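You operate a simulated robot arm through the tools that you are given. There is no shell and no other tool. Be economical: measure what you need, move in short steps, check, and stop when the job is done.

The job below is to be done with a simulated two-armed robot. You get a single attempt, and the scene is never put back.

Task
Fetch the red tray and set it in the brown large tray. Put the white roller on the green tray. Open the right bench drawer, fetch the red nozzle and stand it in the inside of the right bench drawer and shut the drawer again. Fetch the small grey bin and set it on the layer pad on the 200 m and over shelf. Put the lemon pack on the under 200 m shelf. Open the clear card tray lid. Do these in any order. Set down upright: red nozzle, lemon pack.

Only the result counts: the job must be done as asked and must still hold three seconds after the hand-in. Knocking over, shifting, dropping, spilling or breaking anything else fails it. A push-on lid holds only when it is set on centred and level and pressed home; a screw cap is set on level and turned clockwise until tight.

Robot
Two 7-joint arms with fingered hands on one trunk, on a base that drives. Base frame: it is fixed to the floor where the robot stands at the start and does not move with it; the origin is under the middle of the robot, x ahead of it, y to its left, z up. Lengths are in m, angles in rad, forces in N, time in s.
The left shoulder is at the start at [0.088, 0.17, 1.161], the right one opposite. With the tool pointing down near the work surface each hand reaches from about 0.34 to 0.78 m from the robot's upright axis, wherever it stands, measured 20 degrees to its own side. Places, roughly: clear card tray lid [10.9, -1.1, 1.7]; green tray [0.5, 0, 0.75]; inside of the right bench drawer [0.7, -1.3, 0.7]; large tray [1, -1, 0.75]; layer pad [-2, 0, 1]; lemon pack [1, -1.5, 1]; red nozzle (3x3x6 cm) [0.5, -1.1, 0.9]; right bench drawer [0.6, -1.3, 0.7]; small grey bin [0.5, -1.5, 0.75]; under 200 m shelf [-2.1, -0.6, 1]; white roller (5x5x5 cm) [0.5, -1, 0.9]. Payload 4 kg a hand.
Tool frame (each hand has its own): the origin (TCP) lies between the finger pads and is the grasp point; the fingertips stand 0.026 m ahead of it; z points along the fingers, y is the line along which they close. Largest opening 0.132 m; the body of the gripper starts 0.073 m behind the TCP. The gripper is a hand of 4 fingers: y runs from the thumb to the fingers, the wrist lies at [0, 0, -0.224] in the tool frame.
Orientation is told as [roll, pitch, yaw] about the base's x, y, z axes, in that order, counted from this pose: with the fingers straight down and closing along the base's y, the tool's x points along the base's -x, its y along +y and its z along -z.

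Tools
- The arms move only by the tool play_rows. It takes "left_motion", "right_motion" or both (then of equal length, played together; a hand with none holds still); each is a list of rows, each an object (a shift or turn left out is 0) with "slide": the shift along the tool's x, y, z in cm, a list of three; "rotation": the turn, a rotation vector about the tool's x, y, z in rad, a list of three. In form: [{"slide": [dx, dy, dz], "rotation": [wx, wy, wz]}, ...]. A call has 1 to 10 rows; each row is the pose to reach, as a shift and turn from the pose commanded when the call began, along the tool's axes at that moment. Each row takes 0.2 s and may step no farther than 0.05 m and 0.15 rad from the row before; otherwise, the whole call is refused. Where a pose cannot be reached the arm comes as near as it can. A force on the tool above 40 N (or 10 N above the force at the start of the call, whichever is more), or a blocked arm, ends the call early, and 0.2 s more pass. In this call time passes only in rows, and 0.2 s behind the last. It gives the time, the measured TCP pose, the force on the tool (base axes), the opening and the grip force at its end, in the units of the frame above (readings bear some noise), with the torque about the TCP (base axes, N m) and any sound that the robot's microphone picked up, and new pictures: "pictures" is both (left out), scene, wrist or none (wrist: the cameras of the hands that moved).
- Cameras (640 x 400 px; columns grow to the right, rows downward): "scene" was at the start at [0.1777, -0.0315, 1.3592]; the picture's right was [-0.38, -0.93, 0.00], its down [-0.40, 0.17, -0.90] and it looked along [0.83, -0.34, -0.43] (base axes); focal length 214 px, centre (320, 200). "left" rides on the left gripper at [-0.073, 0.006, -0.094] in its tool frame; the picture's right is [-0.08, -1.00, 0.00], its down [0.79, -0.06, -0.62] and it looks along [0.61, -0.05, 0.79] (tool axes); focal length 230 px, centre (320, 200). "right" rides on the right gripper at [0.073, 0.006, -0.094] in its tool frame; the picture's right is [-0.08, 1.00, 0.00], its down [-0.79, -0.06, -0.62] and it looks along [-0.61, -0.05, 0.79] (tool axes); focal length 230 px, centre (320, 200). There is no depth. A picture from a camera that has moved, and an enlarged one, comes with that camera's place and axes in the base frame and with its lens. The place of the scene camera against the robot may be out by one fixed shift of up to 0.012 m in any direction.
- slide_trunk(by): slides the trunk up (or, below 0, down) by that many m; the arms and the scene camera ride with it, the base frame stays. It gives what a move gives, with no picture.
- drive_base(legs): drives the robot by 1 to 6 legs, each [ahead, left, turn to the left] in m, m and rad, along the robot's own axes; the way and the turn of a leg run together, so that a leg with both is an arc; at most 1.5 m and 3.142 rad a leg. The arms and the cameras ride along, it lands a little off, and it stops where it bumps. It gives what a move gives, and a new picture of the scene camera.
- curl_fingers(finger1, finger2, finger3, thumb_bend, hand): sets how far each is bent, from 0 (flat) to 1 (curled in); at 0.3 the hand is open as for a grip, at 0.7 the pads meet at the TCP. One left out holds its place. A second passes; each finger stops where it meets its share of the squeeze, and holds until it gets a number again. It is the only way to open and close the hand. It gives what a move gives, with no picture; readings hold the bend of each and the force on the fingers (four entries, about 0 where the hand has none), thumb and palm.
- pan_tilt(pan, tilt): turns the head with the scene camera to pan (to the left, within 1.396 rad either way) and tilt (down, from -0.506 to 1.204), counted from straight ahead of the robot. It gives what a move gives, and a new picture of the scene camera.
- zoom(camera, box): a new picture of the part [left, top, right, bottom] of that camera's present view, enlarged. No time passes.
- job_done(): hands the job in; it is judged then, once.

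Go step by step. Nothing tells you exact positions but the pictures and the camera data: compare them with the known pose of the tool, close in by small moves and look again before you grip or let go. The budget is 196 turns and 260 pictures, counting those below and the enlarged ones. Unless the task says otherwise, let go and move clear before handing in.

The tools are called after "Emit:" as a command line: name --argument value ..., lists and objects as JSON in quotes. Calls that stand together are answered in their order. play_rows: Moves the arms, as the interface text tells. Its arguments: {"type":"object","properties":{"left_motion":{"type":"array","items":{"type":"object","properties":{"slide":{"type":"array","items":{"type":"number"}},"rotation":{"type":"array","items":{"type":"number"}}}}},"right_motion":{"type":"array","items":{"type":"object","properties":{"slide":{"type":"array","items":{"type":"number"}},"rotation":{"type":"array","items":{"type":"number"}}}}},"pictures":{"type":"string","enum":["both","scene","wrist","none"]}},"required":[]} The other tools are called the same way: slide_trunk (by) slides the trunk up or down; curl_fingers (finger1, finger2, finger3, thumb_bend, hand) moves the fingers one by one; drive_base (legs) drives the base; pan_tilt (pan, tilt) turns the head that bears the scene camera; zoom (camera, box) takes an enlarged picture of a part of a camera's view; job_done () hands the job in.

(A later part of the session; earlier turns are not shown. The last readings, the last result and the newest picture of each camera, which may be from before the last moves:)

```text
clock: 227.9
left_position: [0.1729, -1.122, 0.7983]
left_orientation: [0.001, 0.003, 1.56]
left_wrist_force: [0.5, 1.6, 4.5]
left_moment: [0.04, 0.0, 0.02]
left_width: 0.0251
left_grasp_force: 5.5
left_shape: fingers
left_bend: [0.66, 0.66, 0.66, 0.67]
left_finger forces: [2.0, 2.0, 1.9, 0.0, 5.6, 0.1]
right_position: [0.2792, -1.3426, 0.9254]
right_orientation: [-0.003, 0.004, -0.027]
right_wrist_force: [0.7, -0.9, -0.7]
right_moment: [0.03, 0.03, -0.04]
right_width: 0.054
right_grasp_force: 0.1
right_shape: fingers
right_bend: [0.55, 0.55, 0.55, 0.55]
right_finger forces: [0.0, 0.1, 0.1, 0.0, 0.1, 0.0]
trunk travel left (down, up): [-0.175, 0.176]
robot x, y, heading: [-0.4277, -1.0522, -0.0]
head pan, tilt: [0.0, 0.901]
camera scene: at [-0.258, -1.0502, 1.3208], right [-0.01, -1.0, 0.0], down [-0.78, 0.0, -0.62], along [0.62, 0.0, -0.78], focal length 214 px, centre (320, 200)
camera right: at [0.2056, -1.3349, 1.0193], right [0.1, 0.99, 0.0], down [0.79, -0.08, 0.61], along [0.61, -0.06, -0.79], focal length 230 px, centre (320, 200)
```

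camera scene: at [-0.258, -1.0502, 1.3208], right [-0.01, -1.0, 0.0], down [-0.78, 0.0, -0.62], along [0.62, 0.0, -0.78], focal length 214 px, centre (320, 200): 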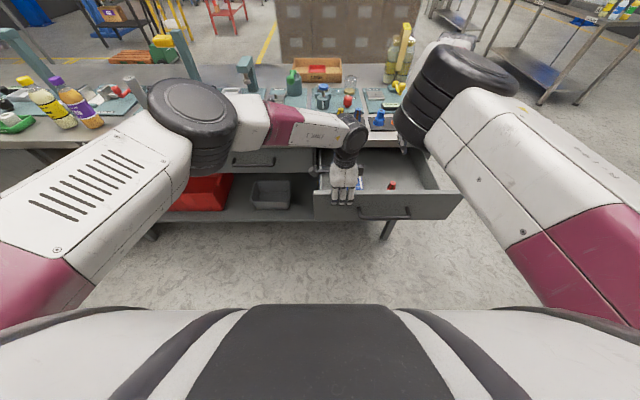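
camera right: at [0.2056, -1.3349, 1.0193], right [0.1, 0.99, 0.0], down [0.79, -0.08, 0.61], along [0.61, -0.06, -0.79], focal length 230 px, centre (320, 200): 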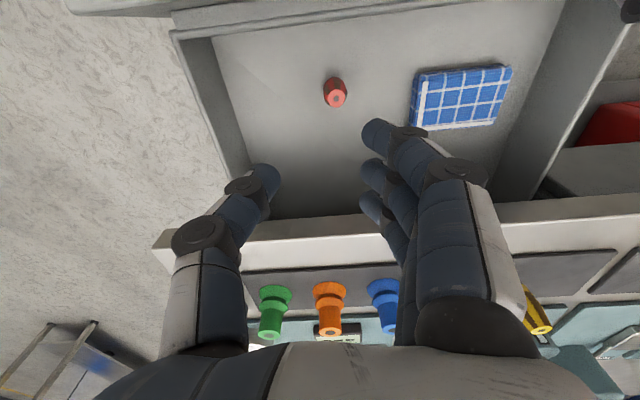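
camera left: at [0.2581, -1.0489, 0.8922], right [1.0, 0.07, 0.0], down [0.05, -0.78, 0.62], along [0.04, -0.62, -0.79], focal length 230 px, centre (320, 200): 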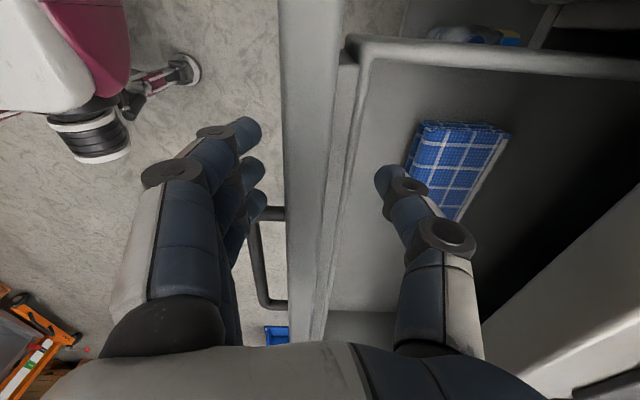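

The red nozzle stands upright in the drawer. Now I release the wall with the left hand, and move both hands up and back in preparation to push the drawer shut by its handle.

Emit:
curl_fingers --hand "left" --finger1 0.5 --finger2 0.5 --finger3 0.5 --thumb_bend 0.5

Emit:
play_rows --left_motion '[{"slide": [0, 0, -3]}, {"slide": [0, 0, -6]}, {"slide": [0, 0, -10]}, {"slide": [0, 3, -13]}, {"slide": [0, 6.5, -14]}, {"slide": [1, 10, -14]}, {"slide": [4, 13, -14]}, {"slide": [7, 15, -14]}, {"slide": [10, 16, -14]}]' --right_motion '[{"slide": [0, 0, -2]}, {"slide": [0, 0, -4]}, {"slide": [0, 0, -6]}, {"slide": [2, 0, -8]}, {"slide": [4, 0, -10]}, {"slide": [6, 0, -12]}, {"slide": [8, -2, -14]}, {"slide": [10, -4, -16]}, {"slide": [12, -6, -18]}]' --pictures "scene"

```text
clock: 228.9
left_position: [0.1741, -1.1231, 0.7977]
left_orientation: [0.001, 0.002, 1.56]
left_wrist_force: [0.3, 0.7, -0.4]
left_moment: [0.01, -0.02, 0.0]
left_width: 0.0699
left_grasp_force: 0.0
left_shape: fingers
left_bend: [0.5, 0.5, 0.5, 0.5]
left_finger forces: [0.0, 0.0, 0.0, 0.1, 0.1, 0.0]
right_position: [0.2818, -1.341, 0.9298]
right_orientation: [0.005, -0.004, -0.025]
right_wrist_force: [-0.4, 0.8, 0.9]
right_moment: [0.02, -0.03, 0.01]
right_width: 0.054
right_grasp_force: 0.1
right_shape: fingers
right_bend: [0.55, 0.55, 0.55, 0.55]
right_finger forces: [0.0, 0.0, 0.0, 0.1, 0.1, 0.1]
trunk travel left (down, up): [-0.175, 0.176]
robot x, y, heading: [-0.4278, -1.0543, -0.005]
head pan, tilt: [0.0, 0.901]
```

```text
clock: 231.1
left_position: [0.0116, -1.2177, 0.9394]
left_orientation: [0.0, 0.002, 1.56]
left_wrist_force: [0.5, -0.2, -0.3]
left_moment: [0.01, 0.0, -0.02]
left_width: 0.0703
left_grasp_force: 0.2
left_shape: fingers
left_bend: [0.5, 0.5, 0.5, 0.5]
left_finger forces: [0.0, 0.0, 0.0, 0.0, 0.0, 0.0]
right_position: [0.1535, -1.4115, 1.1009]
right_orientation: [0.043, 0.009, -0.055]
right_wrist_force: [0.1, 0.1, 0.3]
right_moment: [0.03, 0.02, 0.02]
right_width: 0.0543
right_grasp_force: 0.0
right_shape: fingers
right_bend: [0.55, 0.55, 0.55, 0.55]
right_finger forces: [0.1, 0.1, 0.0, 0.1, 0.0, 0.0]
trunk travel left (down, up): [-0.175, 0.176]
robot x, y, heading: [-0.4285, -1.0515, -0.003]
head pan, tilt: [0.0, 0.901]
stopped in row 9 (right hand): the arm was blocked; the commanded pose is now the measured one
camera scene: at [-0.2571, -1.0505, 1.3206], right [-0.01, -1.0, 0.0], down [-0.78, 0.0, -0.62], along [0.62, 0.0, -0.78], focal length 214 px, centre (320, 200)
```

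scene: 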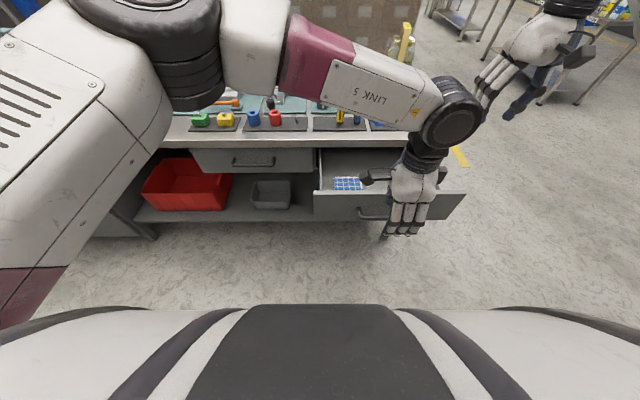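

Left hand is in front of the handle. I make a fist and lower it in front of the bar.

Emit:
curl_fingers --hand "left" --finger1 0.72 --finger2 0.72 --finger3 0.72 --thumb_bend 0.72

Emit:
play_rows --left_motion '[{"slide": [2, 0, 4]}, {"slide": [3, 0, 8]}, {"slide": [3, 0, 12]}, {"slide": [3, 0, 16]}, {"slide": [3, 0, 19.5]}]' --pictures "both"

```text
clock: 232.1
left_position: [0.0122, -1.2199, 0.9392]
left_orientation: [0.003, 0.002, 1.561]
left_wrist_force: [0.1, -0.6, 1.3]
left_moment: [-0.02, -0.05, 0.0]
left_width: 0.0116
left_grasp_force: 0.1
left_shape: fingers
left_bend: [0.72, 0.71, 0.72, 0.71]
left_finger forces: [0.0, 0.0, 0.0, 0.0, 0.0, 0.0]
right_position: [0.1543, -1.4117, 1.1009]
right_orientation: [0.042, 0.007, -0.054]
right_wrist_force: [-0.5, 0.5, -0.2]
right_moment: [-0.02, 0.05, -0.03]
right_width: 0.054
right_grasp_force: 0.0
right_shape: fingers
right_bend: [0.55, 0.55, 0.55, 0.55]
right_finger forces: [0.1, 0.0, 0.0, 0.0, 0.1, 0.0]
trunk travel left (down, up): [-0.175, 0.176]
robot x, y, heading: [-0.4272, -1.0535, -0.005]
head pan, tilt: [0.0, 0.901]
```

```text
clock: 233.5
left_position: [0.061, -1.2075, 0.7446]
left_orientation: [-0.011, -0.005, 1.667]
left_wrist_force: [-0.5, -0.5, 0.0]
left_moment: [-0.02, 0.01, 0.03]
left_width: 0.0111
left_grasp_force: 0.1
left_shape: fingers
left_bend: [0.72, 0.71, 0.72, 0.71]
left_finger forces: [0.0, 0.0, 0.0, 0.0, 0.0, 0.0]
right_position: [0.1546, -1.4131, 1.1013]
right_orientation: [0.043, 0.009, -0.056]
right_wrist_force: [-0.1, 0.1, 0.2]
right_moment: [0.0, 0.02, 0.01]
right_width: 0.0541
right_grasp_force: 0.1
right_shape: fingers
right_bend: [0.55, 0.55, 0.55, 0.55]
right_finger forces: [0.2, 0.0, 0.0, 0.1, 0.0, 0.1]
trunk travel left (down, up): [-0.175, 0.176]
robot x, y, heading: [-0.4267, -1.0558, 0.001]
head pan, tilt: [0.0, 0.901]
stopped in row 5 (left hand): the arm was blocked; the commanded pose is now the measured one
camera scene: at [-0.2576, -1.0504, 1.3209], right [-0.01, -1.0, 0.0], down [-0.78, 0.0, -0.62], along [0.62, 0.0, -0.78], focal length 214 px, centre (320, 200)
camera left: at [0.0469, -1.1362, 0.8399], right [0.99, 0.17, 0.01], down [0.13, -0.78, 0.61], along [0.11, -0.6, -0.79], focal length 230 px, centre (320, 200)
```

scene: 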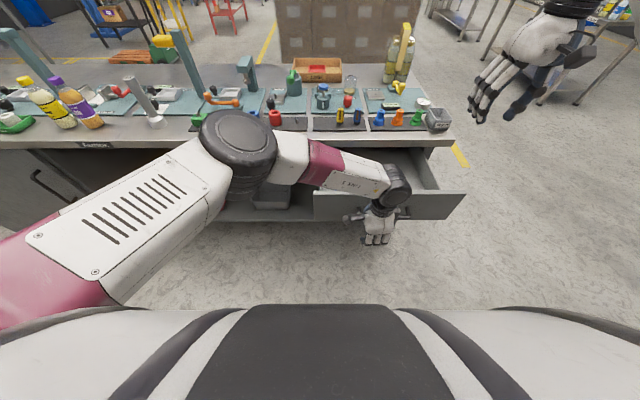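
left: 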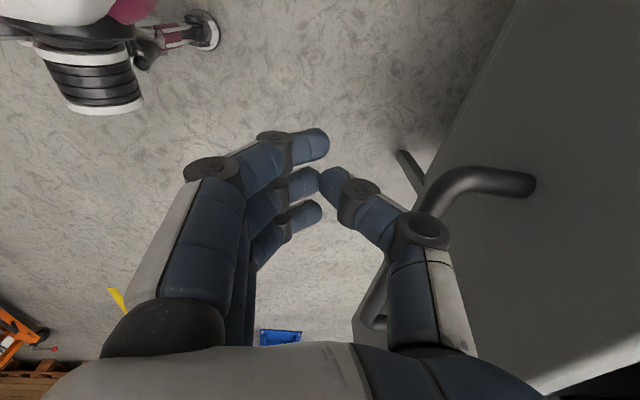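

The thumb knuckle is against the bar. I drive forward 0.26 m to push the drawer in.

Emit:
drive_base --legs '[[0.13, 0, 0], [0.12, 0, 0]]'

Emit:
zoom --camera "left" --box '[0, 0, 640, 400]'

```text
clock: 235.7
left_position: [0.3095, -1.2095, 0.7453]
left_orientation: [-0.01, -0.006, 1.665]
left_wrist_force: [0.0, 1.1, -0.7]
left_moment: [-0.02, 0.01, 0.0]
left_width: 0.0104
left_grasp_force: 0.0
left_shape: fingers
left_bend: [0.72, 0.71, 0.72, 0.72]
left_finger forces: [0.1, 0.0, 0.0, 0.0, 0.1, 0.0]
right_position: [0.4051, -1.4125, 1.1005]
right_orientation: [0.043, 0.008, -0.054]
right_wrist_force: [-0.8, -0.4, -0.8]
right_moment: [-0.05, 0.0, -0.02]
right_width: 0.0542
right_grasp_force: 0.1
right_shape: fingers
right_bend: [0.55, 0.55, 0.55, 0.55]
right_finger forces: [0.0, 0.0, 0.0, 0.1, 0.0, 0.0]
trunk travel left (down, up): [-0.175, 0.176]
robot x, y, heading: [-0.1741, -1.0517, -0.005]
head pan, tilt: [0.0, 0.901]
camera scene: at [-0.0075, -1.0517, 1.3206], right [0.0, -1.0, 0.0], down [-0.78, 0.0, -0.62], along [0.62, 0.0, -0.78], focal length 214 px, centre (320, 200)
```

scene: 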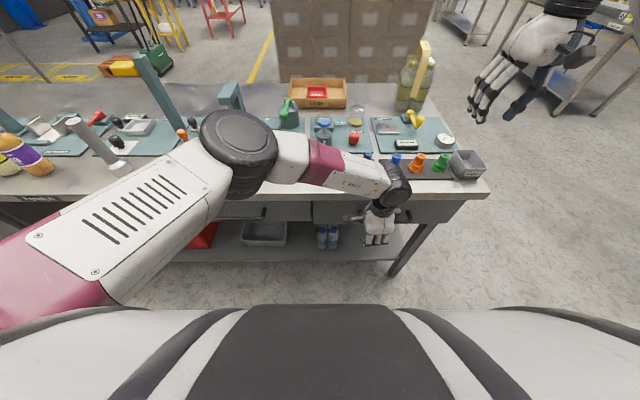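

```text
1.00 times, centred on (320, 200) of left (not enlarged: the box is as wide or as high as the picture)
camera zoom: at [0.2963, -1.1375, 0.8394], right [0.99, 0.17, 0.01], down [0.13, -0.78, 0.61], along [0.11, -0.6, -0.79], focal length 230 px, centre (320, 200)
```

zoom: 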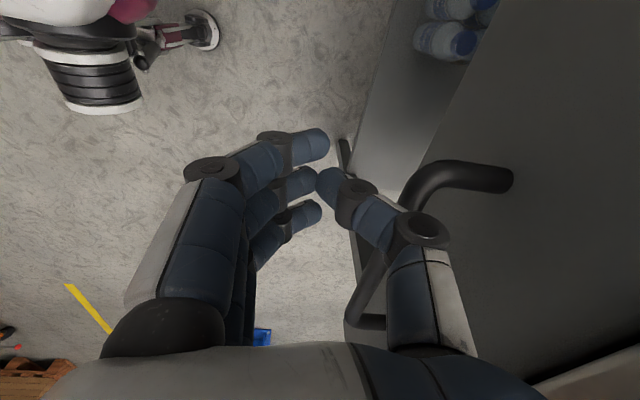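

Nearly shut. I push on gently with small rows and watch the force.

Emit:
play_rows --left_motion '[{"slide": [0, -0.5, 0]}, {"slide": [0, -1.0, 0]}, {"slide": [0, -1.5, 0]}]' --pictures "wrist"

Emit:
zoom --camera "scene" --box '[180, 180, 500, 280]'

```text
clock: 236.4
left_position: [0.3253, -1.2072, 0.7448]
left_orientation: [-0.01, -0.006, 1.667]
left_wrist_force: [0.5, 0.5, -0.7]
left_moment: [0.0, 0.0, -0.03]
left_width: 0.0104
left_grasp_force: 0.0
left_shape: fingers
left_bend: [0.72, 0.71, 0.72, 0.72]
left_finger forces: [0.0, 0.0, 0.0, 0.0, 0.0, 0.0]
right_position: [0.4029, -1.4129, 1.0993]
right_orientation: [0.045, 0.006, -0.053]
right_wrist_force: [0.1, -0.5, 0.3]
right_moment: [0.02, -0.02, 0.0]
right_width: 0.0544
right_grasp_force: 0.0
right_shape: fingers
right_bend: [0.55, 0.55, 0.55, 0.55]
right_finger forces: [0.1, 0.1, 0.0, 0.1, 0.1, 0.0]
trunk travel left (down, up): [-0.175, 0.176]
robot x, y, heading: [-0.176, -1.0519, -0.01]
head pan, tilt: [0.0, 0.901]
camera left: at [0.3114, -1.1352, 0.8402], right [0.98, 0.17, 0.01], down [0.13, -0.78, 0.61], along [0.12, -0.6, -0.79], focal length 230 px, centre (320, 200)
```

left: 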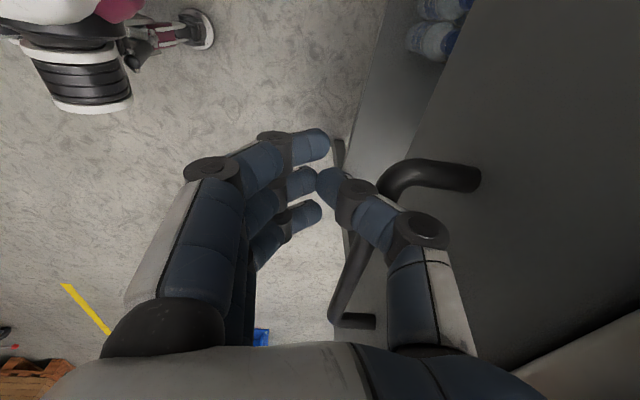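

```text
2.00 times, centred on (340, 230) of scene
camera zoom: at [-0.0084, -1.0517, 1.3208], right [0.0, -1.0, 0.0], down [-0.78, 0.0, -0.62], along [0.62, 0.0, -0.78], focal length 429 px, centre (280, 140)
```

zoom: 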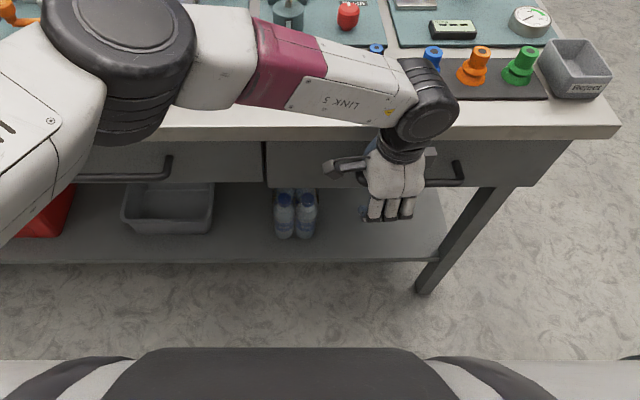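

The hand may not yet be touching the bar; I press on a bit further until a clear contact.

Emit:
play_rows --left_motion '[{"slide": [0, -0.5, 0]}, {"slide": [0, -1.0, 0]}, {"slide": [0, -1.5, 0]}]' --pictures "wrist"

```text
clock: 237.2
left_position: [0.3429, -1.2042, 0.7468]
left_orientation: [-0.012, -0.003, 1.672]
left_wrist_force: [-4.1, -2.5, 4.8]
left_moment: [0.0, -0.17, -0.02]
left_width: 0.0098
left_grasp_force: 3.8
left_shape: fingers
left_bend: [0.72, 0.71, 0.72, 0.72]
left_finger forces: [0.1, 0.0, 0.0, 0.0, 6.3, 0.8]
right_position: [0.4016, -1.4125, 1.1006]
right_orientation: [0.042, 0.006, -0.054]
right_wrist_force: [0.4, 0.4, -0.3]
right_moment: [0.0, 0.0, 0.0]
right_width: 0.0542
right_grasp_force: 0.1
right_shape: fingers
right_bend: [0.55, 0.55, 0.55, 0.55]
right_finger forces: [0.1, 0.0, 0.0, 0.0, 0.1, 0.0]
trunk travel left (down, up): [-0.175, 0.176]
robot x, y, heading: [-0.1757, -1.0519, -0.008]
head pan, tilt: [0.0, 0.901]
camera left: at [0.3272, -1.1324, 0.8409], right [0.98, 0.18, 0.01], down [0.13, -0.78, 0.61], along [0.12, -0.6, -0.79], focal length 230 px, centre (320, 200)
```

left: 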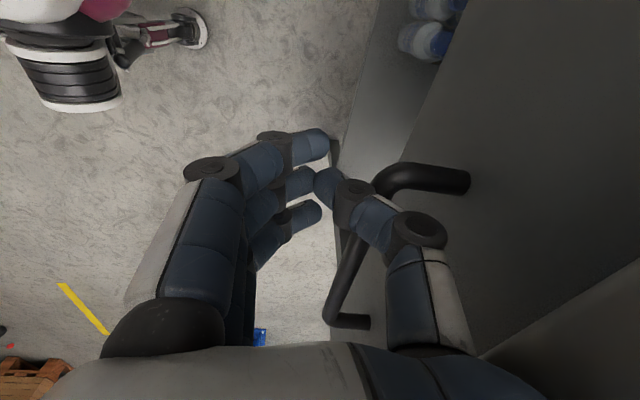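

Contact now (thumb 6 N). I push a little more to see if the drawer still gives.

Emit:
play_rows --left_motion '[{"slide": [0, -0.5, 0]}, {"slide": [0, -1.0, 0]}, {"slide": [0, -1.5, 0]}]' --pictures "wrist"

```text
clock: 237.8
left_position: [0.3421, -1.2036, 0.7467]
left_orientation: [0.001, -0.004, 1.669]
left_wrist_force: [-21.1, -5.0, 6.7]
left_moment: [0.43, -1.75, -0.22]
left_width: 0.0097
left_grasp_force: 11.2
left_shape: fingers
left_bend: [0.72, 0.71, 0.72, 0.73]
left_finger forces: [0.0, 0.0, 0.0, 0.0, 10.3, 13.1]
right_position: [0.399, -1.4142, 1.1023]
right_orientation: [0.046, 0.006, -0.055]
right_wrist_force: [-0.6, 0.4, 0.4]
right_moment: [-0.01, 0.02, -0.02]
right_width: 0.0539
right_grasp_force: 0.1
right_shape: fingers
right_bend: [0.55, 0.55, 0.55, 0.55]
right_finger forces: [0.0, 0.0, 0.0, 0.0, 0.1, 0.0]
trunk travel left (down, up): [-0.175, 0.176]
robot x, y, heading: [-0.1753, -1.0577, -0.01]
head pan, tilt: [0.0, 0.901]
stopped in row 2 (left hand): the force on the tool passed its limit at 46 N (the readings are from after the stop); the commanded pose is now the measured one
camera left: at [0.3292, -1.1319, 0.8413], right [0.98, 0.18, 0.0], down [0.14, -0.78, 0.61], along [0.11, -0.6, -0.79], focal length 230 px, centre (320, 200)
```

left: 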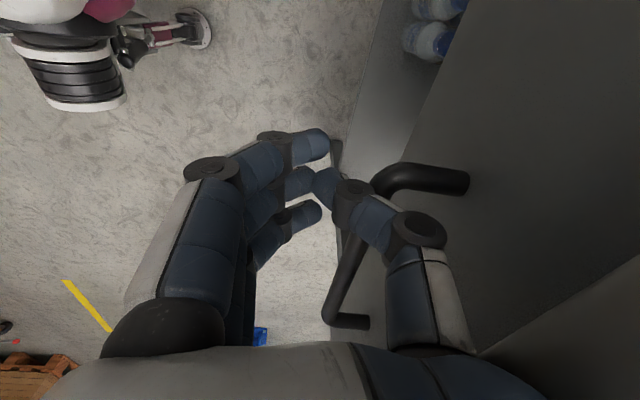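

The force now comes from the palm touching the bench edge. I retract and inspect whether the drawer is flush.

Emit:
play_rows --left_motion '[{"slide": [0, 3, 0]}, {"slide": [0, 7, 0]}, {"slide": [0, 11, -2]}, {"slide": [-2, 14, -6]}, {"slide": [-5, 15, -9]}, {"slide": [-9, 15, -11]}, {"slide": [-13, 15, -13]}, {"slide": [-17, 15, -15]}, {"slide": [-21, 15, -17]}, {"slide": [-25, 15, -19]}]' --pictures "scene"

Emit:
zoom --camera "scene" --box '[180, 150, 500, 280]'

```text
refused: row 4 steps farther than a row can; nothing moved
```

```text
2.00 times, centred on (340, 215) of scene
camera zoom: at [-0.012, -1.0521, 1.3214], right [-0.01, -1.0, 0.0], down [-0.78, 0.0, -0.62], along [0.62, 0.0, -0.78], focal length 429 px, centre (280, 170)
```

zoom: 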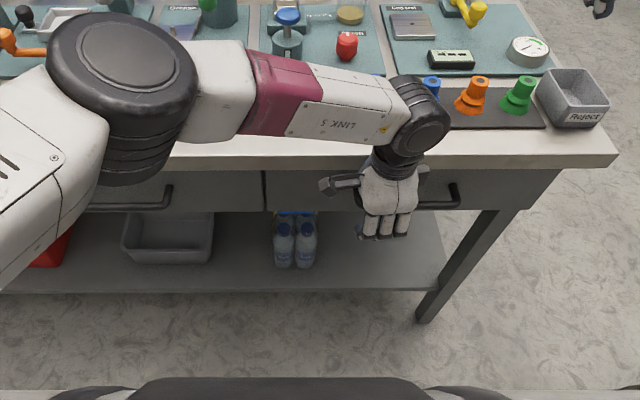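

Emit:
play_rows --left_motion '[{"slide": [0, 3, 0]}, {"slide": [0, 7, 0]}, {"slide": [0, 11, -2]}, {"slide": [-1.5, 13, -5.5]}, {"slide": [-4.5, 14, -8]}, {"slide": [-8, 14, -11]}, {"slide": [-12, 14, -13]}, {"slide": [-16, 14, -15]}, {"slide": [-20, 14, -17]}, {"slide": [-24, 14, -19]}]' --pictures "scene"

Emit:
zoom --camera "scene" --box '[200, 160, 480, 260]'

```text
clock: 240.0
left_position: [0.1819, -0.9773, 0.9364]
left_orientation: [-0.002, -0.001, 1.669]
left_wrist_force: [-0.4, -0.3, -0.2]
left_moment: [0.01, 0.0, 0.0]
left_width: 0.0109
left_grasp_force: 0.1
left_shape: fingers
left_bend: [0.72, 0.71, 0.72, 0.72]
left_finger forces: [0.0, 0.1, 0.0, 0.0, 0.1, 0.0]
right_position: [0.4023, -1.4117, 1.1012]
right_orientation: [0.043, 0.008, -0.053]
right_wrist_force: [-0.3, -0.1, 0.5]
right_moment: [-0.05, -0.02, 0.0]
right_width: 0.0542
right_grasp_force: 0.0
right_shape: fingers
right_bend: [0.55, 0.55, 0.55, 0.55]
right_finger forces: [0.1, 0.1, 0.0, 0.0, 0.0, 0.1]
trunk travel left (down, up): [-0.175, 0.176]
robot x, y, heading: [-0.1813, -1.05, -0.003]
head pan, tilt: [0.0, 0.901]
camera scene: at [-0.0098, -1.051, 1.321], right [-0.01, -1.0, 0.0], down [-0.78, 0.0, -0.62], along [0.62, 0.0, -0.78], focal length 214 px, centre (320, 200)
```

scene: 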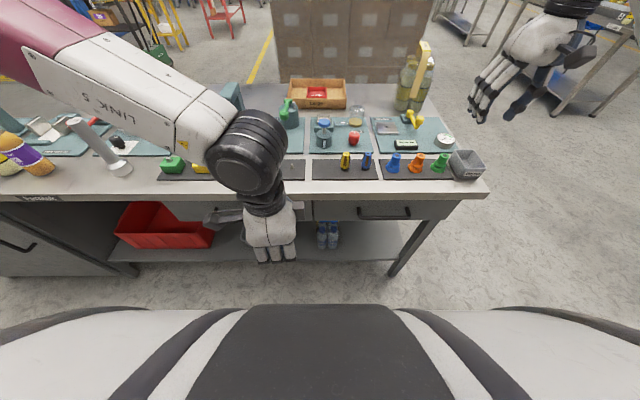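

```text
2.29 times, centred on (340, 210) of scene
camera zoom: at [-0.0098, -1.051, 1.321], right [-0.01, -1.0, 0.0], down [-0.78, 0.0, -0.62], along [0.62, 0.0, -0.78], focal length 490 px, centre (274, 177)
```

zoom: 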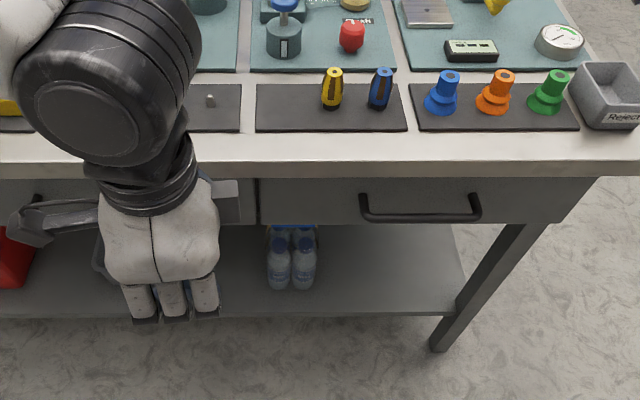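

The drawer is shut and flush. Next I go round to the right end of the bench, facing +y, to take the grey bin (left hand) and the lemon pack (right hand).

Emit:
curl_fingers --hand "left" --finger1 0.3 --finger2 0.3 --finger3 0.3 --thumb_bend 0.3

Emit:
play_rows --left_motion '[{"slide": [0, 0, -4]}, {"slide": [0, 0, -8]}, {"slide": [0, 0, -12]}, {"slide": [0, 0, -16]}, {"slide": [0, 0, -20]}, {"slide": [0, 0, -24]}]' --pictures "none"

Emit:
drive_base --legs '[[-0.3, 0, 0], [0, -1.2, 0], [0, 0, 1.571], [0, -1.12, 0], [0.27, 0, 0]]'

```text
clock: 241.0
left_position: [0.1819, -0.9785, 0.9362]
left_orientation: [-0.002, -0.004, 1.671]
left_wrist_force: [-0.4, 0.3, 0.3]
left_moment: [0.0, -0.02, 0.0]
left_width: 0.1356
left_grasp_force: 0.0
left_shape: fingers
left_bend: [0.3, 0.3, 0.3, 0.3]
left_finger forces: [0.0, 0.0, 0.0, 0.1, 0.0, 0.0]
right_position: [0.4022, -1.4135, 1.101]
right_orientation: [0.042, 0.008, -0.053]
right_wrist_force: [-0.1, -0.3, -0.6]
right_moment: [0.01, 0.01, -0.01]
right_width: 0.0545
right_grasp_force: 0.0
right_shape: fingers
right_bend: [0.55, 0.55, 0.55, 0.55]
right_finger forces: [0.0, 0.0, 0.1, 0.1, 0.0, 0.0]
trunk travel left (down, up): [-0.175, 0.176]
robot x, y, heading: [-0.1768, -1.0569, -0.005]
head pan, tilt: [0.0, 0.901]
```

```text
clock: 242.4
left_position: [0.1812, -0.9794, 1.1776]
left_orientation: [-0.001, -0.003, 1.67]
left_wrist_force: [0.3, -0.9, 0.4]
left_moment: [0.02, -0.04, -0.02]
left_width: 0.1359
left_grasp_force: 0.0
left_shape: fingers
left_bend: [0.3, 0.3, 0.3, 0.3]
left_finger forces: [0.0, 0.0, 0.0, 0.0, 0.1, 0.1]
right_position: [0.4026, -1.4137, 1.1013]
right_orientation: [0.046, 0.005, -0.055]
right_wrist_force: [0.1, 0.1, -0.1]
right_moment: [-0.03, -0.02, -0.02]
right_width: 0.054
right_grasp_force: 0.0
right_shape: fingers
right_bend: [0.55, 0.55, 0.55, 0.55]
right_finger forces: [0.0, 0.0, 0.1, 0.0, 0.1, 0.0]
trunk travel left (down, up): [-0.175, 0.176]
robot x, y, heading: [-0.1794, -1.0574, -0.009]
head pan, tilt: [0.0, 0.901]
```

```text
clock: 269.8
left_position: [0.5528, -1.6036, 1.1766]
left_orientation: [-0.001, -0.005, -3.029]
left_wrist_force: [-0.4, 0.1, 0.8]
left_moment: [-0.01, -0.01, 0.01]
left_width: 0.1359
left_grasp_force: 0.1
left_shape: fingers
left_bend: [0.3, 0.3, 0.3, 0.3]
left_finger forces: [0.0, 0.1, 0.0, 0.0, 0.1, 0.0]
right_position: [0.9841, -1.3784, 1.1014]
right_orientation: [0.045, 0.007, 1.528]
right_wrist_force: [-0.4, -0.4, 0.2]
right_moment: [-0.01, -0.01, 0.02]
right_width: 0.0541
right_grasp_force: 0.0
right_shape: fingers
right_bend: [0.55, 0.55, 0.55, 0.55]
right_finger forces: [0.0, 0.0, 0.1, 0.1, 0.0, 0.0]
trunk travel left (down, up): [-0.175, 0.176]
robot x, y, heading: [0.6338, -1.9631, 1.577]
head pan, tilt: [0.0, 0.901]
camera scene: at [0.6283, -1.7897, 1.3207], right [1.0, 0.01, 0.0], down [0.0, -0.78, -0.62], along [0.0, 0.62, -0.78], focal length 214 px, centre (320, 200)
```

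scene: 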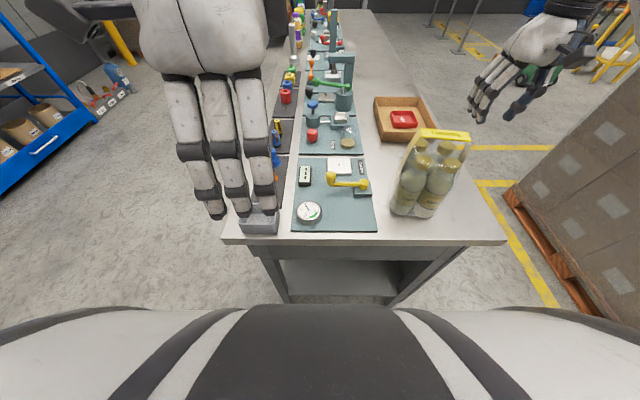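

The view from the bench end is excellent. I zoom on the lemon pack and on the bin.

Emit:
zoom --camera "scene" --box '[370, 110, 490, 230]'

Emit:
zoom --camera "right" --box '[0, 0, 640, 400]'

Emit:
zoom --camera "left" --box '[0, 0, 640, 400]'

```text
3.33 times, centred on (430, 170) of scene
camera zoom: at [0.6283, -1.7897, 1.3207], right [1.0, 0.01, 0.0], down [0.0, -0.78, -0.62], along [0.0, 0.62, -0.78], focal length 715 px, centre (-47, 300)
```

zoom: 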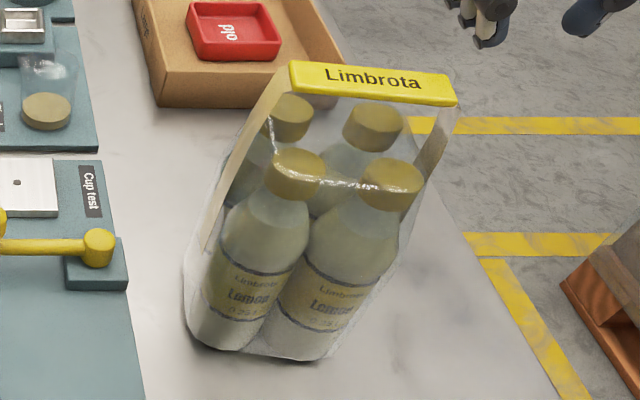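

```text
1.00 times, centred on (320, 200) of right (not enlarged: the box is as wide or as high as the picture)
camera zoom: at [0.9784, -1.4514, 1.1956], right [-0.99, 0.12, 0.04], down [0.12, 0.79, 0.61], along [0.04, 0.61, -0.79], focal length 230 px, centre (320, 200)
```

zoom: 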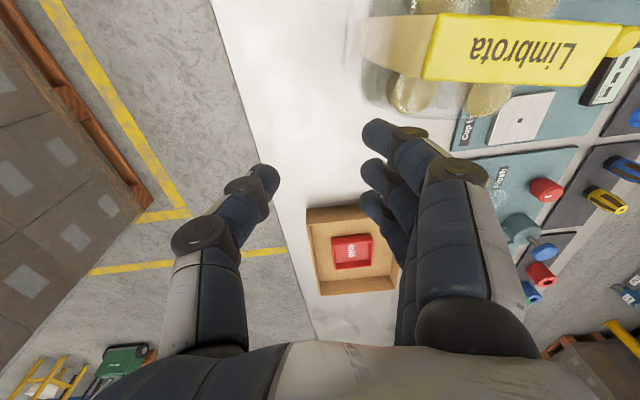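

```text
1.00 times, centred on (320, 200) of left (not enlarged: the box is as wide or as high as the picture)
camera zoom: at [0.4805, -1.619, 1.2714], right [-0.19, 0.98, 0.0], down [0.78, 0.15, 0.61], along [0.6, 0.12, -0.79], focal length 230 px, centre (320, 200)
```

zoom: 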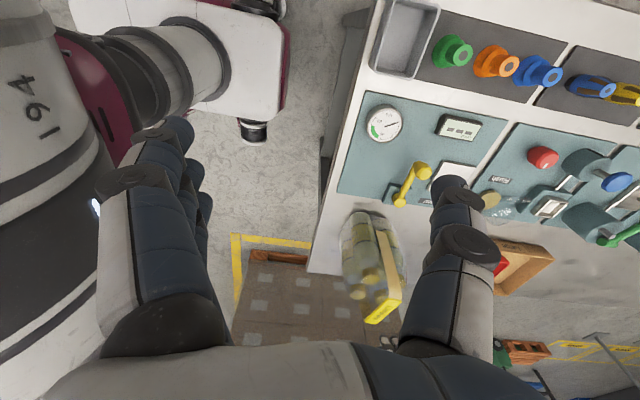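

The handle strap is ≈3 cm wide (y), 10 cm long (x), top at z≈1.075, centre (0.872, -1.44). Before choosing grips I look at the target rack to my left.

Emit:
pan_tilt --pan 1.1 --tilt 0.15

Emit:
zoom --camera "scene" --box '[160, 100, 480, 300]'

```text
clock: 271.1
left_position: [0.5521, -1.6059, 1.1768]
left_orientation: [-0.002, -0.004, -3.03]
left_wrist_force: [0.2, 0.5, 0.0]
left_moment: [0.01, 0.01, 0.03]
left_width: 0.1359
left_grasp_force: 0.1
left_shape: fingers
left_bend: [0.3, 0.3, 0.3, 0.3]
left_finger forces: [0.0, 0.0, 0.0, 0.1, 0.0, 0.0]
right_position: [0.9825, -1.3794, 1.1]
right_orientation: [0.045, 0.006, 1.528]
right_wrist_force: [0.2, -0.3, 0.2]
right_moment: [-0.04, 0.0, 0.0]
right_width: 0.0545
right_grasp_force: 0.1
right_shape: fingers
right_bend: [0.55, 0.55, 0.55, 0.55]
right_finger forces: [0.0, 0.0, 0.0, 0.1, 0.0, 0.0]
trunk travel left (down, up): [-0.175, 0.176]
robot x, y, heading: [0.6269, -1.9644, 1.575]
head pan, tilt: [1.1, 0.15]
camera scene: at [0.5459, -1.824, 1.387], right [0.45, 0.89, 0.0], down [0.13, -0.07, -0.99], along [-0.88, 0.44, -0.15], focal length 214 px, centre (320, 200)
```

scene: 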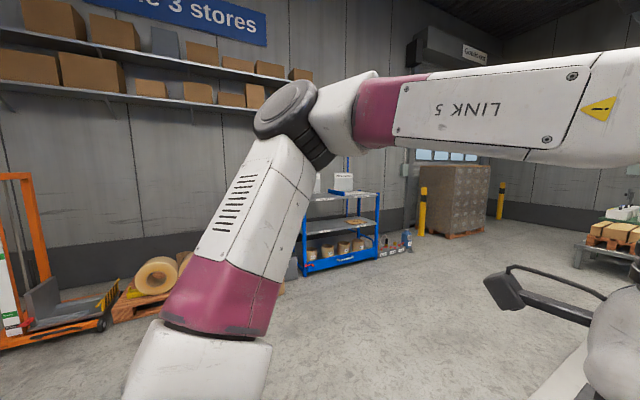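

```text
2.00 times, centred on (320, 200) of scene
camera zoom: at [0.5459, -1.824, 1.387], right [0.45, 0.89, 0.0], down [0.13, -0.07, -0.99], along [-0.88, 0.44, -0.15], focal length 429 px, centre (320, 200)
```

zoom: 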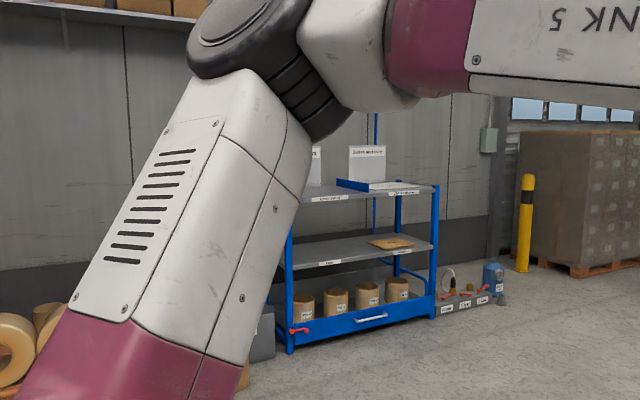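

The rack's top level is at about z≈1.0 with both signs. The left arm copes better, so it will take the lemon pack: I sidestep +x so the left hand lines up with the handle.

Emit:
drive_base --legs '[[0, -0.315, 0]]'

Emit:
pan_tilt --pan 0 --tilt 0.8

Emit:
zoom --camera "left" --box '[0, 0, 640, 400]'

```text
clock: 274.5
left_position: [0.8699, -1.6047, 1.1781]
left_orientation: [0.0, -0.005, -3.033]
left_wrist_force: [-0.3, -0.6, -0.2]
left_moment: [0.02, 0.01, -0.02]
left_width: 0.136
left_grasp_force: 0.1
left_shape: fingers
left_bend: [0.3, 0.3, 0.3, 0.3]
left_finger forces: [0.0, 0.1, 0.0, 0.0, 0.0, 0.0]
right_position: [1.3011, -1.3797, 1.1017]
right_orientation: [0.048, 0.006, 1.526]
right_wrist_force: [-0.9, 0.2, -0.6]
right_moment: [0.02, 0.0, -0.01]
right_width: 0.0543
right_grasp_force: 0.0
right_shape: fingers
right_bend: [0.55, 0.55, 0.55, 0.55]
right_finger forces: [0.0, 0.0, 0.1, 0.1, 0.0, 0.0]
trunk travel left (down, up): [-0.175, 0.176]
robot x, y, heading: [0.9437, -1.9599, 1.571]
head pan, tilt: [1.1, 0.15]
camera scene: at [0.862, -1.8226, 1.3871], right [0.45, 0.89, 0.0], down [0.13, -0.07, -0.99], along [-0.88, 0.45, -0.15], focal length 214 px, centre (320, 200)
```

scene: 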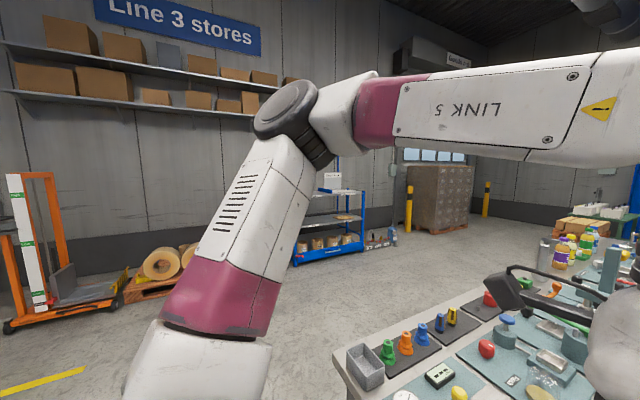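

```text
clock: 275.8
left_position: [0.8683, -1.6039, 1.1782]
left_orientation: [-0.002, -0.003, -3.033]
left_wrist_force: [1.1, -0.5, 0.2]
left_moment: [0.0, 0.01, -0.01]
left_width: 0.1359
left_grasp_force: 0.1
left_shape: fingers
left_bend: [0.3, 0.3, 0.3, 0.3]
left_finger forces: [0.1, 0.0, 0.0, 0.1, 0.0, 0.1]
right_position: [1.3022, -1.3792, 1.1007]
right_orientation: [0.044, 0.008, 1.524]
right_wrist_force: [0.3, 0.2, 0.1]
right_moment: [0.01, -0.03, -0.01]
right_width: 0.054
right_grasp_force: 0.0
right_shape: fingers
right_bend: [0.55, 0.55, 0.55, 0.55]
right_finger forces: [0.0, 0.1, 0.0, 0.1, 0.0, 0.1]
trunk travel left (down, up): [-0.175, 0.176]
robot x, y, heading: [0.9495, -1.9643, 1.572]
head pan, tilt: [0.0, 0.799]
camera scene: at [0.9442, -1.7838, 1.3287], right [1.0, 0.0, 0.0], down [0.0, -0.72, -0.7], along [0.0, 0.7, -0.72], focal length 214 px, centre (320, 200)
```

scene: 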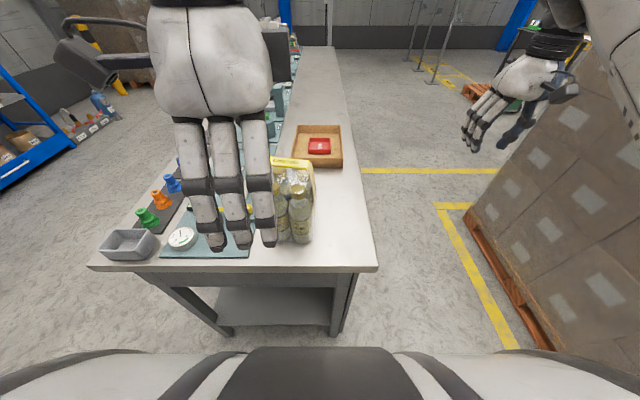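

```text
1.00 times, centred on (320, 200) of left (not enlarged: the box is as wide or as high as the picture)
camera zoom: at [0.7971, -1.6177, 1.2716], right [-0.18, 0.98, 0.0], down [0.78, 0.14, 0.61], along [0.6, 0.11, -0.79], focal length 230 px, centre (320, 200)
```

zoom: 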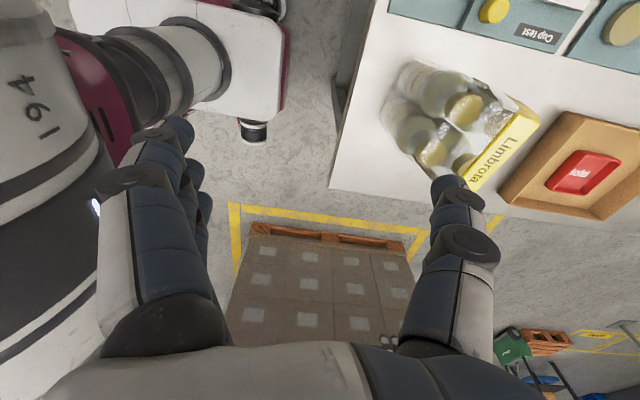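

The handle strap runs along x, centred at (0.866, -1.435). I move the left hand over it, aligning yaw, fingers narrowed.

Emit:
curl_fingers --hand "left" --finger1 0.5 --finger2 0.5 --finger3 0.5 --thumb_bend 0.5

Emit:
play_rows --left_motion '[{"slide": [0.3, -4, 0], "rotation": [0, 0, 0.03]}, {"slide": [0.7, -8, 0], "rotation": [0, 0, 0.06]}, {"slide": [1.1, -12, 0], "rotation": [0, 0, 0.09]}, {"slide": [1.5, -16.8, 0], "rotation": [0, 0, 0.109]}, {"slide": [1.5, -16.8, 3], "rotation": [0, 0, 0.109]}]' --pictures "both"

```text
clock: 276.8
left_position: [0.8687, -1.6045, 1.1765]
left_orientation: [-0.003, -0.004, -3.033]
left_wrist_force: [0.2, 1.1, -0.3]
left_moment: [0.02, -0.01, -0.01]
left_width: 0.0714
left_grasp_force: 0.0
left_shape: fingers
left_bend: [0.5, 0.5, 0.5, 0.5]
left_finger forces: [0.0, 0.0, 0.1, 0.0, 0.0, 0.1]
right_position: [1.2997, -1.3799, 1.1008]
right_orientation: [0.044, 0.007, 1.524]
right_wrist_force: [0.5, 0.4, 1.0]
right_moment: [-0.01, -0.02, 0.0]
right_width: 0.054
right_grasp_force: 0.1
right_shape: fingers
right_bend: [0.55, 0.55, 0.55, 0.55]
right_finger forces: [0.0, 0.0, 0.0, 0.1, 0.0, 0.0]
trunk travel left (down, up): [-0.175, 0.176]
robot x, y, heading: [0.9444, -1.9656, 1.571]
head pan, tilt: [0.0, 0.799]
```

```text
clock: 278.0
left_position: [0.8673, -1.4351, 1.1473]
left_orientation: [-0.001, -0.004, 3.14]
left_wrist_force: [-0.6, -0.5, -0.1]
left_moment: [-0.01, -0.05, -0.01]
left_width: 0.0713
left_grasp_force: 0.1
left_shape: fingers
left_bend: [0.5, 0.5, 0.5, 0.5]
left_finger forces: [0.1, 0.1, 0.0, 0.1, 0.1, 0.1]
right_position: [1.3001, -1.3786, 1.1006]
right_orientation: [0.041, 0.007, 1.524]
right_wrist_force: [0.1, -0.7, 0.3]
right_moment: [0.02, -0.02, 0.03]
right_width: 0.054
right_grasp_force: 0.1
right_shape: fingers
right_bend: [0.55, 0.55, 0.55, 0.55]
right_finger forces: [0.0, 0.0, 0.0, 0.0, 0.0, 0.0]
trunk travel left (down, up): [-0.175, 0.176]
robot x, y, heading: [0.9454, -1.964, 1.57]
head pan, tilt: [0.0, 0.799]
camera scene: at [0.9439, -1.784, 1.3287], right [1.0, 0.0, 0.0], down [0.0, -0.72, -0.7], along [0.0, 0.7, -0.72], focal length 214 px, centre (320, 200)
camera left: at [0.7939, -1.4411, 1.2421], right [-0.08, 1.0, 0.0], down [0.79, 0.06, 0.61], along [0.61, 0.05, -0.79], focal length 230 px, centre (320, 200)
```

scene: 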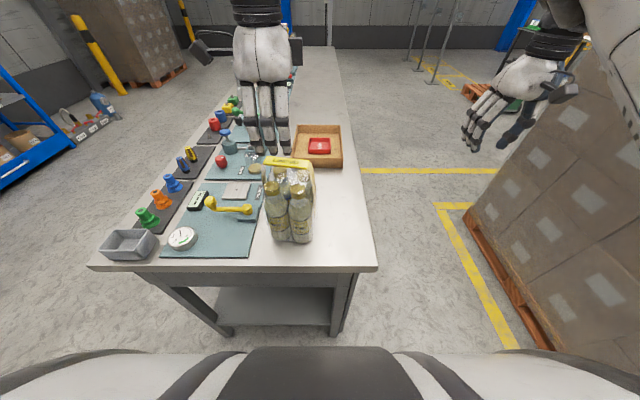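
left: 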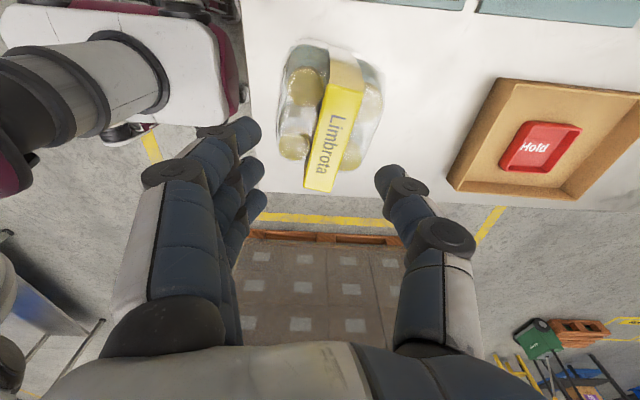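

The strap is rotated ~-0.14 rad; I align, shift slightly and descend to z≈1.085.

Emit:
play_rows --left_motion '[{"slide": [0.2, -0.6, 1.5], "rotation": [0, 0, 0.13]}, {"slide": [0.2, -0.6, 3], "rotation": [0, 0, 0.13]}, {"slide": [0.2, -0.6, 4.8], "rotation": [0, 0, 0.13]}, {"slide": [0.2, -0.6, 6.2], "rotation": [0, 0, 0.13]}]' --pictures "both"

Emit:
zoom --camera "scene" --box '[230, 100, 350, 200]'

```text
clock: 279.0
left_position: [0.8677, -1.4289, 1.0857]
left_orientation: [0.0, -0.004, 3.011]
left_wrist_force: [0.0, -0.1, -0.8]
left_moment: [0.02, 0.02, -0.05]
left_width: 0.0713
left_grasp_force: 0.0
left_shape: fingers
left_bend: [0.5, 0.5, 0.5, 0.5]
left_finger forces: [0.1, 0.0, 0.1, 0.0, 0.1, 0.0]
right_position: [1.301, -1.3796, 1.1005]
right_orientation: [0.045, 0.007, 1.523]
right_wrist_force: [0.0, -0.3, 0.7]
right_moment: [-0.01, 0.0, 0.0]
right_width: 0.0543
right_grasp_force: 0.0
right_shape: fingers
right_bend: [0.55, 0.55, 0.55, 0.55]
right_finger forces: [0.1, 0.0, 0.0, 0.0, 0.0, 0.0]
trunk travel left (down, up): [-0.175, 0.176]
robot x, y, heading: [0.9461, -1.9629, 1.57]
head pan, tilt: [0.0, 0.799]
camera scene: at [0.9443, -1.7838, 1.3287], right [1.0, 0.0, 0.0], down [0.0, -0.72, -0.7], along [0.0, 0.7, -0.72], focal length 214 px, centre (320, 200)
camera left: at [0.7944, -1.4253, 1.1798], right [0.05, 1.0, 0.0], down [0.79, -0.04, 0.61], along [0.61, -0.03, -0.79], focal length 230 px, centre (320, 200)
```

scene: 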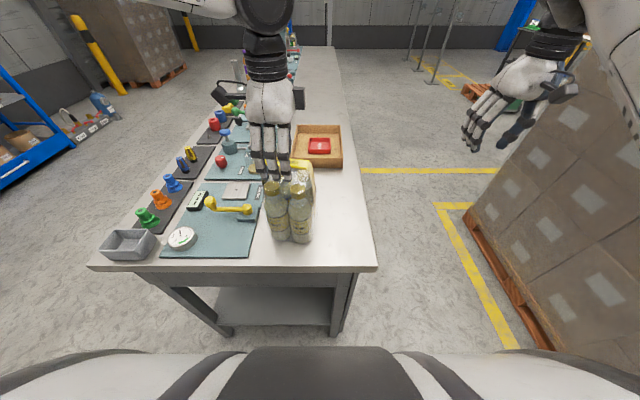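
left: 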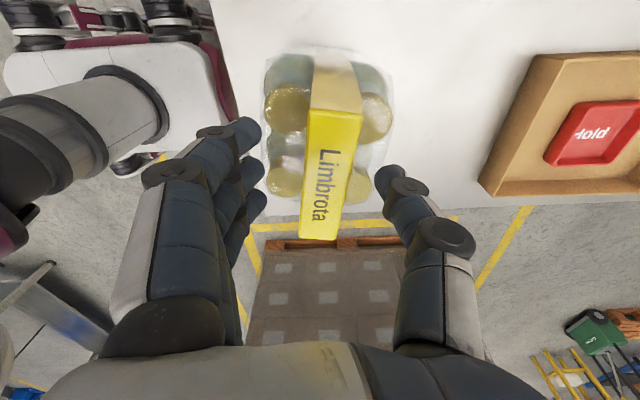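

```text
4.00 times, centred on (290, 150) of scene
camera zoom: at [0.9443, -1.7838, 1.3287], right [1.0, 0.0, 0.0], down [0.0, -0.72, -0.7], along [0.0, 0.7, -0.72], focal length 858 px, centre (440, 400)
```

zoom: 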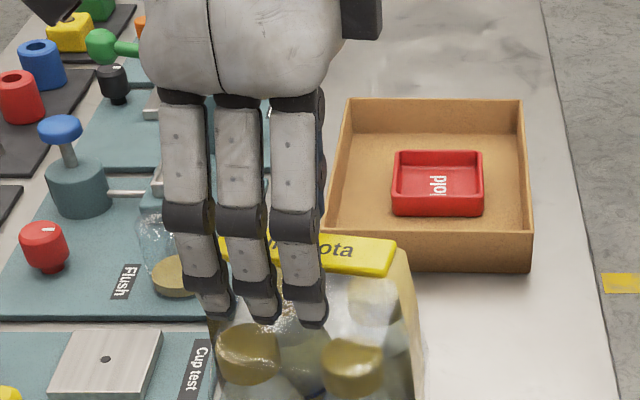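

Aligned. I lower 7 mm more and close on the strap.

Emit:
play_rows --left_motion '[{"slide": [0.5, -0.2, 0.4]}, {"slide": [0.5, -0.2, 0.8]}]' --pictures "none"

Emit:
curl_fingers --hand "left" --finger1 0.72 --finger2 0.72 --finger3 0.72 --thumb_bend 0.72

```text
clock: 279.6
left_position: [0.8724, -1.4282, 1.0764]
left_orientation: [-0.001, -0.002, 3.011]
left_wrist_force: [0.3, -0.5, -0.7]
left_moment: [-0.03, 0.02, 0.0]
left_width: 0.0711
left_grasp_force: 0.0
left_shape: fingers
left_bend: [0.5, 0.5, 0.5, 0.5]
left_finger forces: [0.0, 0.0, 0.1, 0.0, 0.0, 0.1]
right_position: [1.3, -1.3789, 1.1002]
right_orientation: [0.046, 0.007, 1.524]
right_wrist_force: [0.1, 0.5, 0.6]
right_moment: [0.01, 0.01, 0.0]
right_width: 0.0543
right_grasp_force: 0.1
right_shape: fingers
right_bend: [0.55, 0.55, 0.55, 0.55]
right_finger forces: [0.0, 0.1, 0.0, 0.0, 0.1, 0.0]
trunk travel left (down, up): [-0.175, 0.176]
robot x, y, heading: [0.9472, -1.9629, 1.571]
head pan, tilt: [0.0, 0.799]
```

```text
clock: 280.6
left_position: [0.8715, -1.4272, 1.076]
left_orientation: [0.002, -0.005, 3.01]
left_wrist_force: [0.5, -0.6, 0.1]
left_moment: [0.06, -0.01, 0.02]
left_width: 0.0295
left_grasp_force: 16.5
left_shape: fingers
left_bend: [0.68, 0.67, 0.67, 0.65]
left_finger forces: [5.7, 5.9, 5.9, 0.0, 15.1, 0.0]
right_position: [1.301, -1.3782, 1.0996]
right_orientation: [0.048, 0.009, 1.524]
right_wrist_force: [0.9, 0.8, -0.7]
right_moment: [0.0, 0.02, 0.02]
right_width: 0.0543
right_grasp_force: 0.1
right_shape: fingers
right_bend: [0.55, 0.55, 0.55, 0.55]
right_finger forces: [0.0, 0.0, 0.1, 0.0, 0.0, 0.0]
trunk travel left (down, up): [-0.175, 0.176]
robot x, y, heading: [0.9475, -1.9612, 1.573]
head pan, tilt: [0.0, 0.799]
```

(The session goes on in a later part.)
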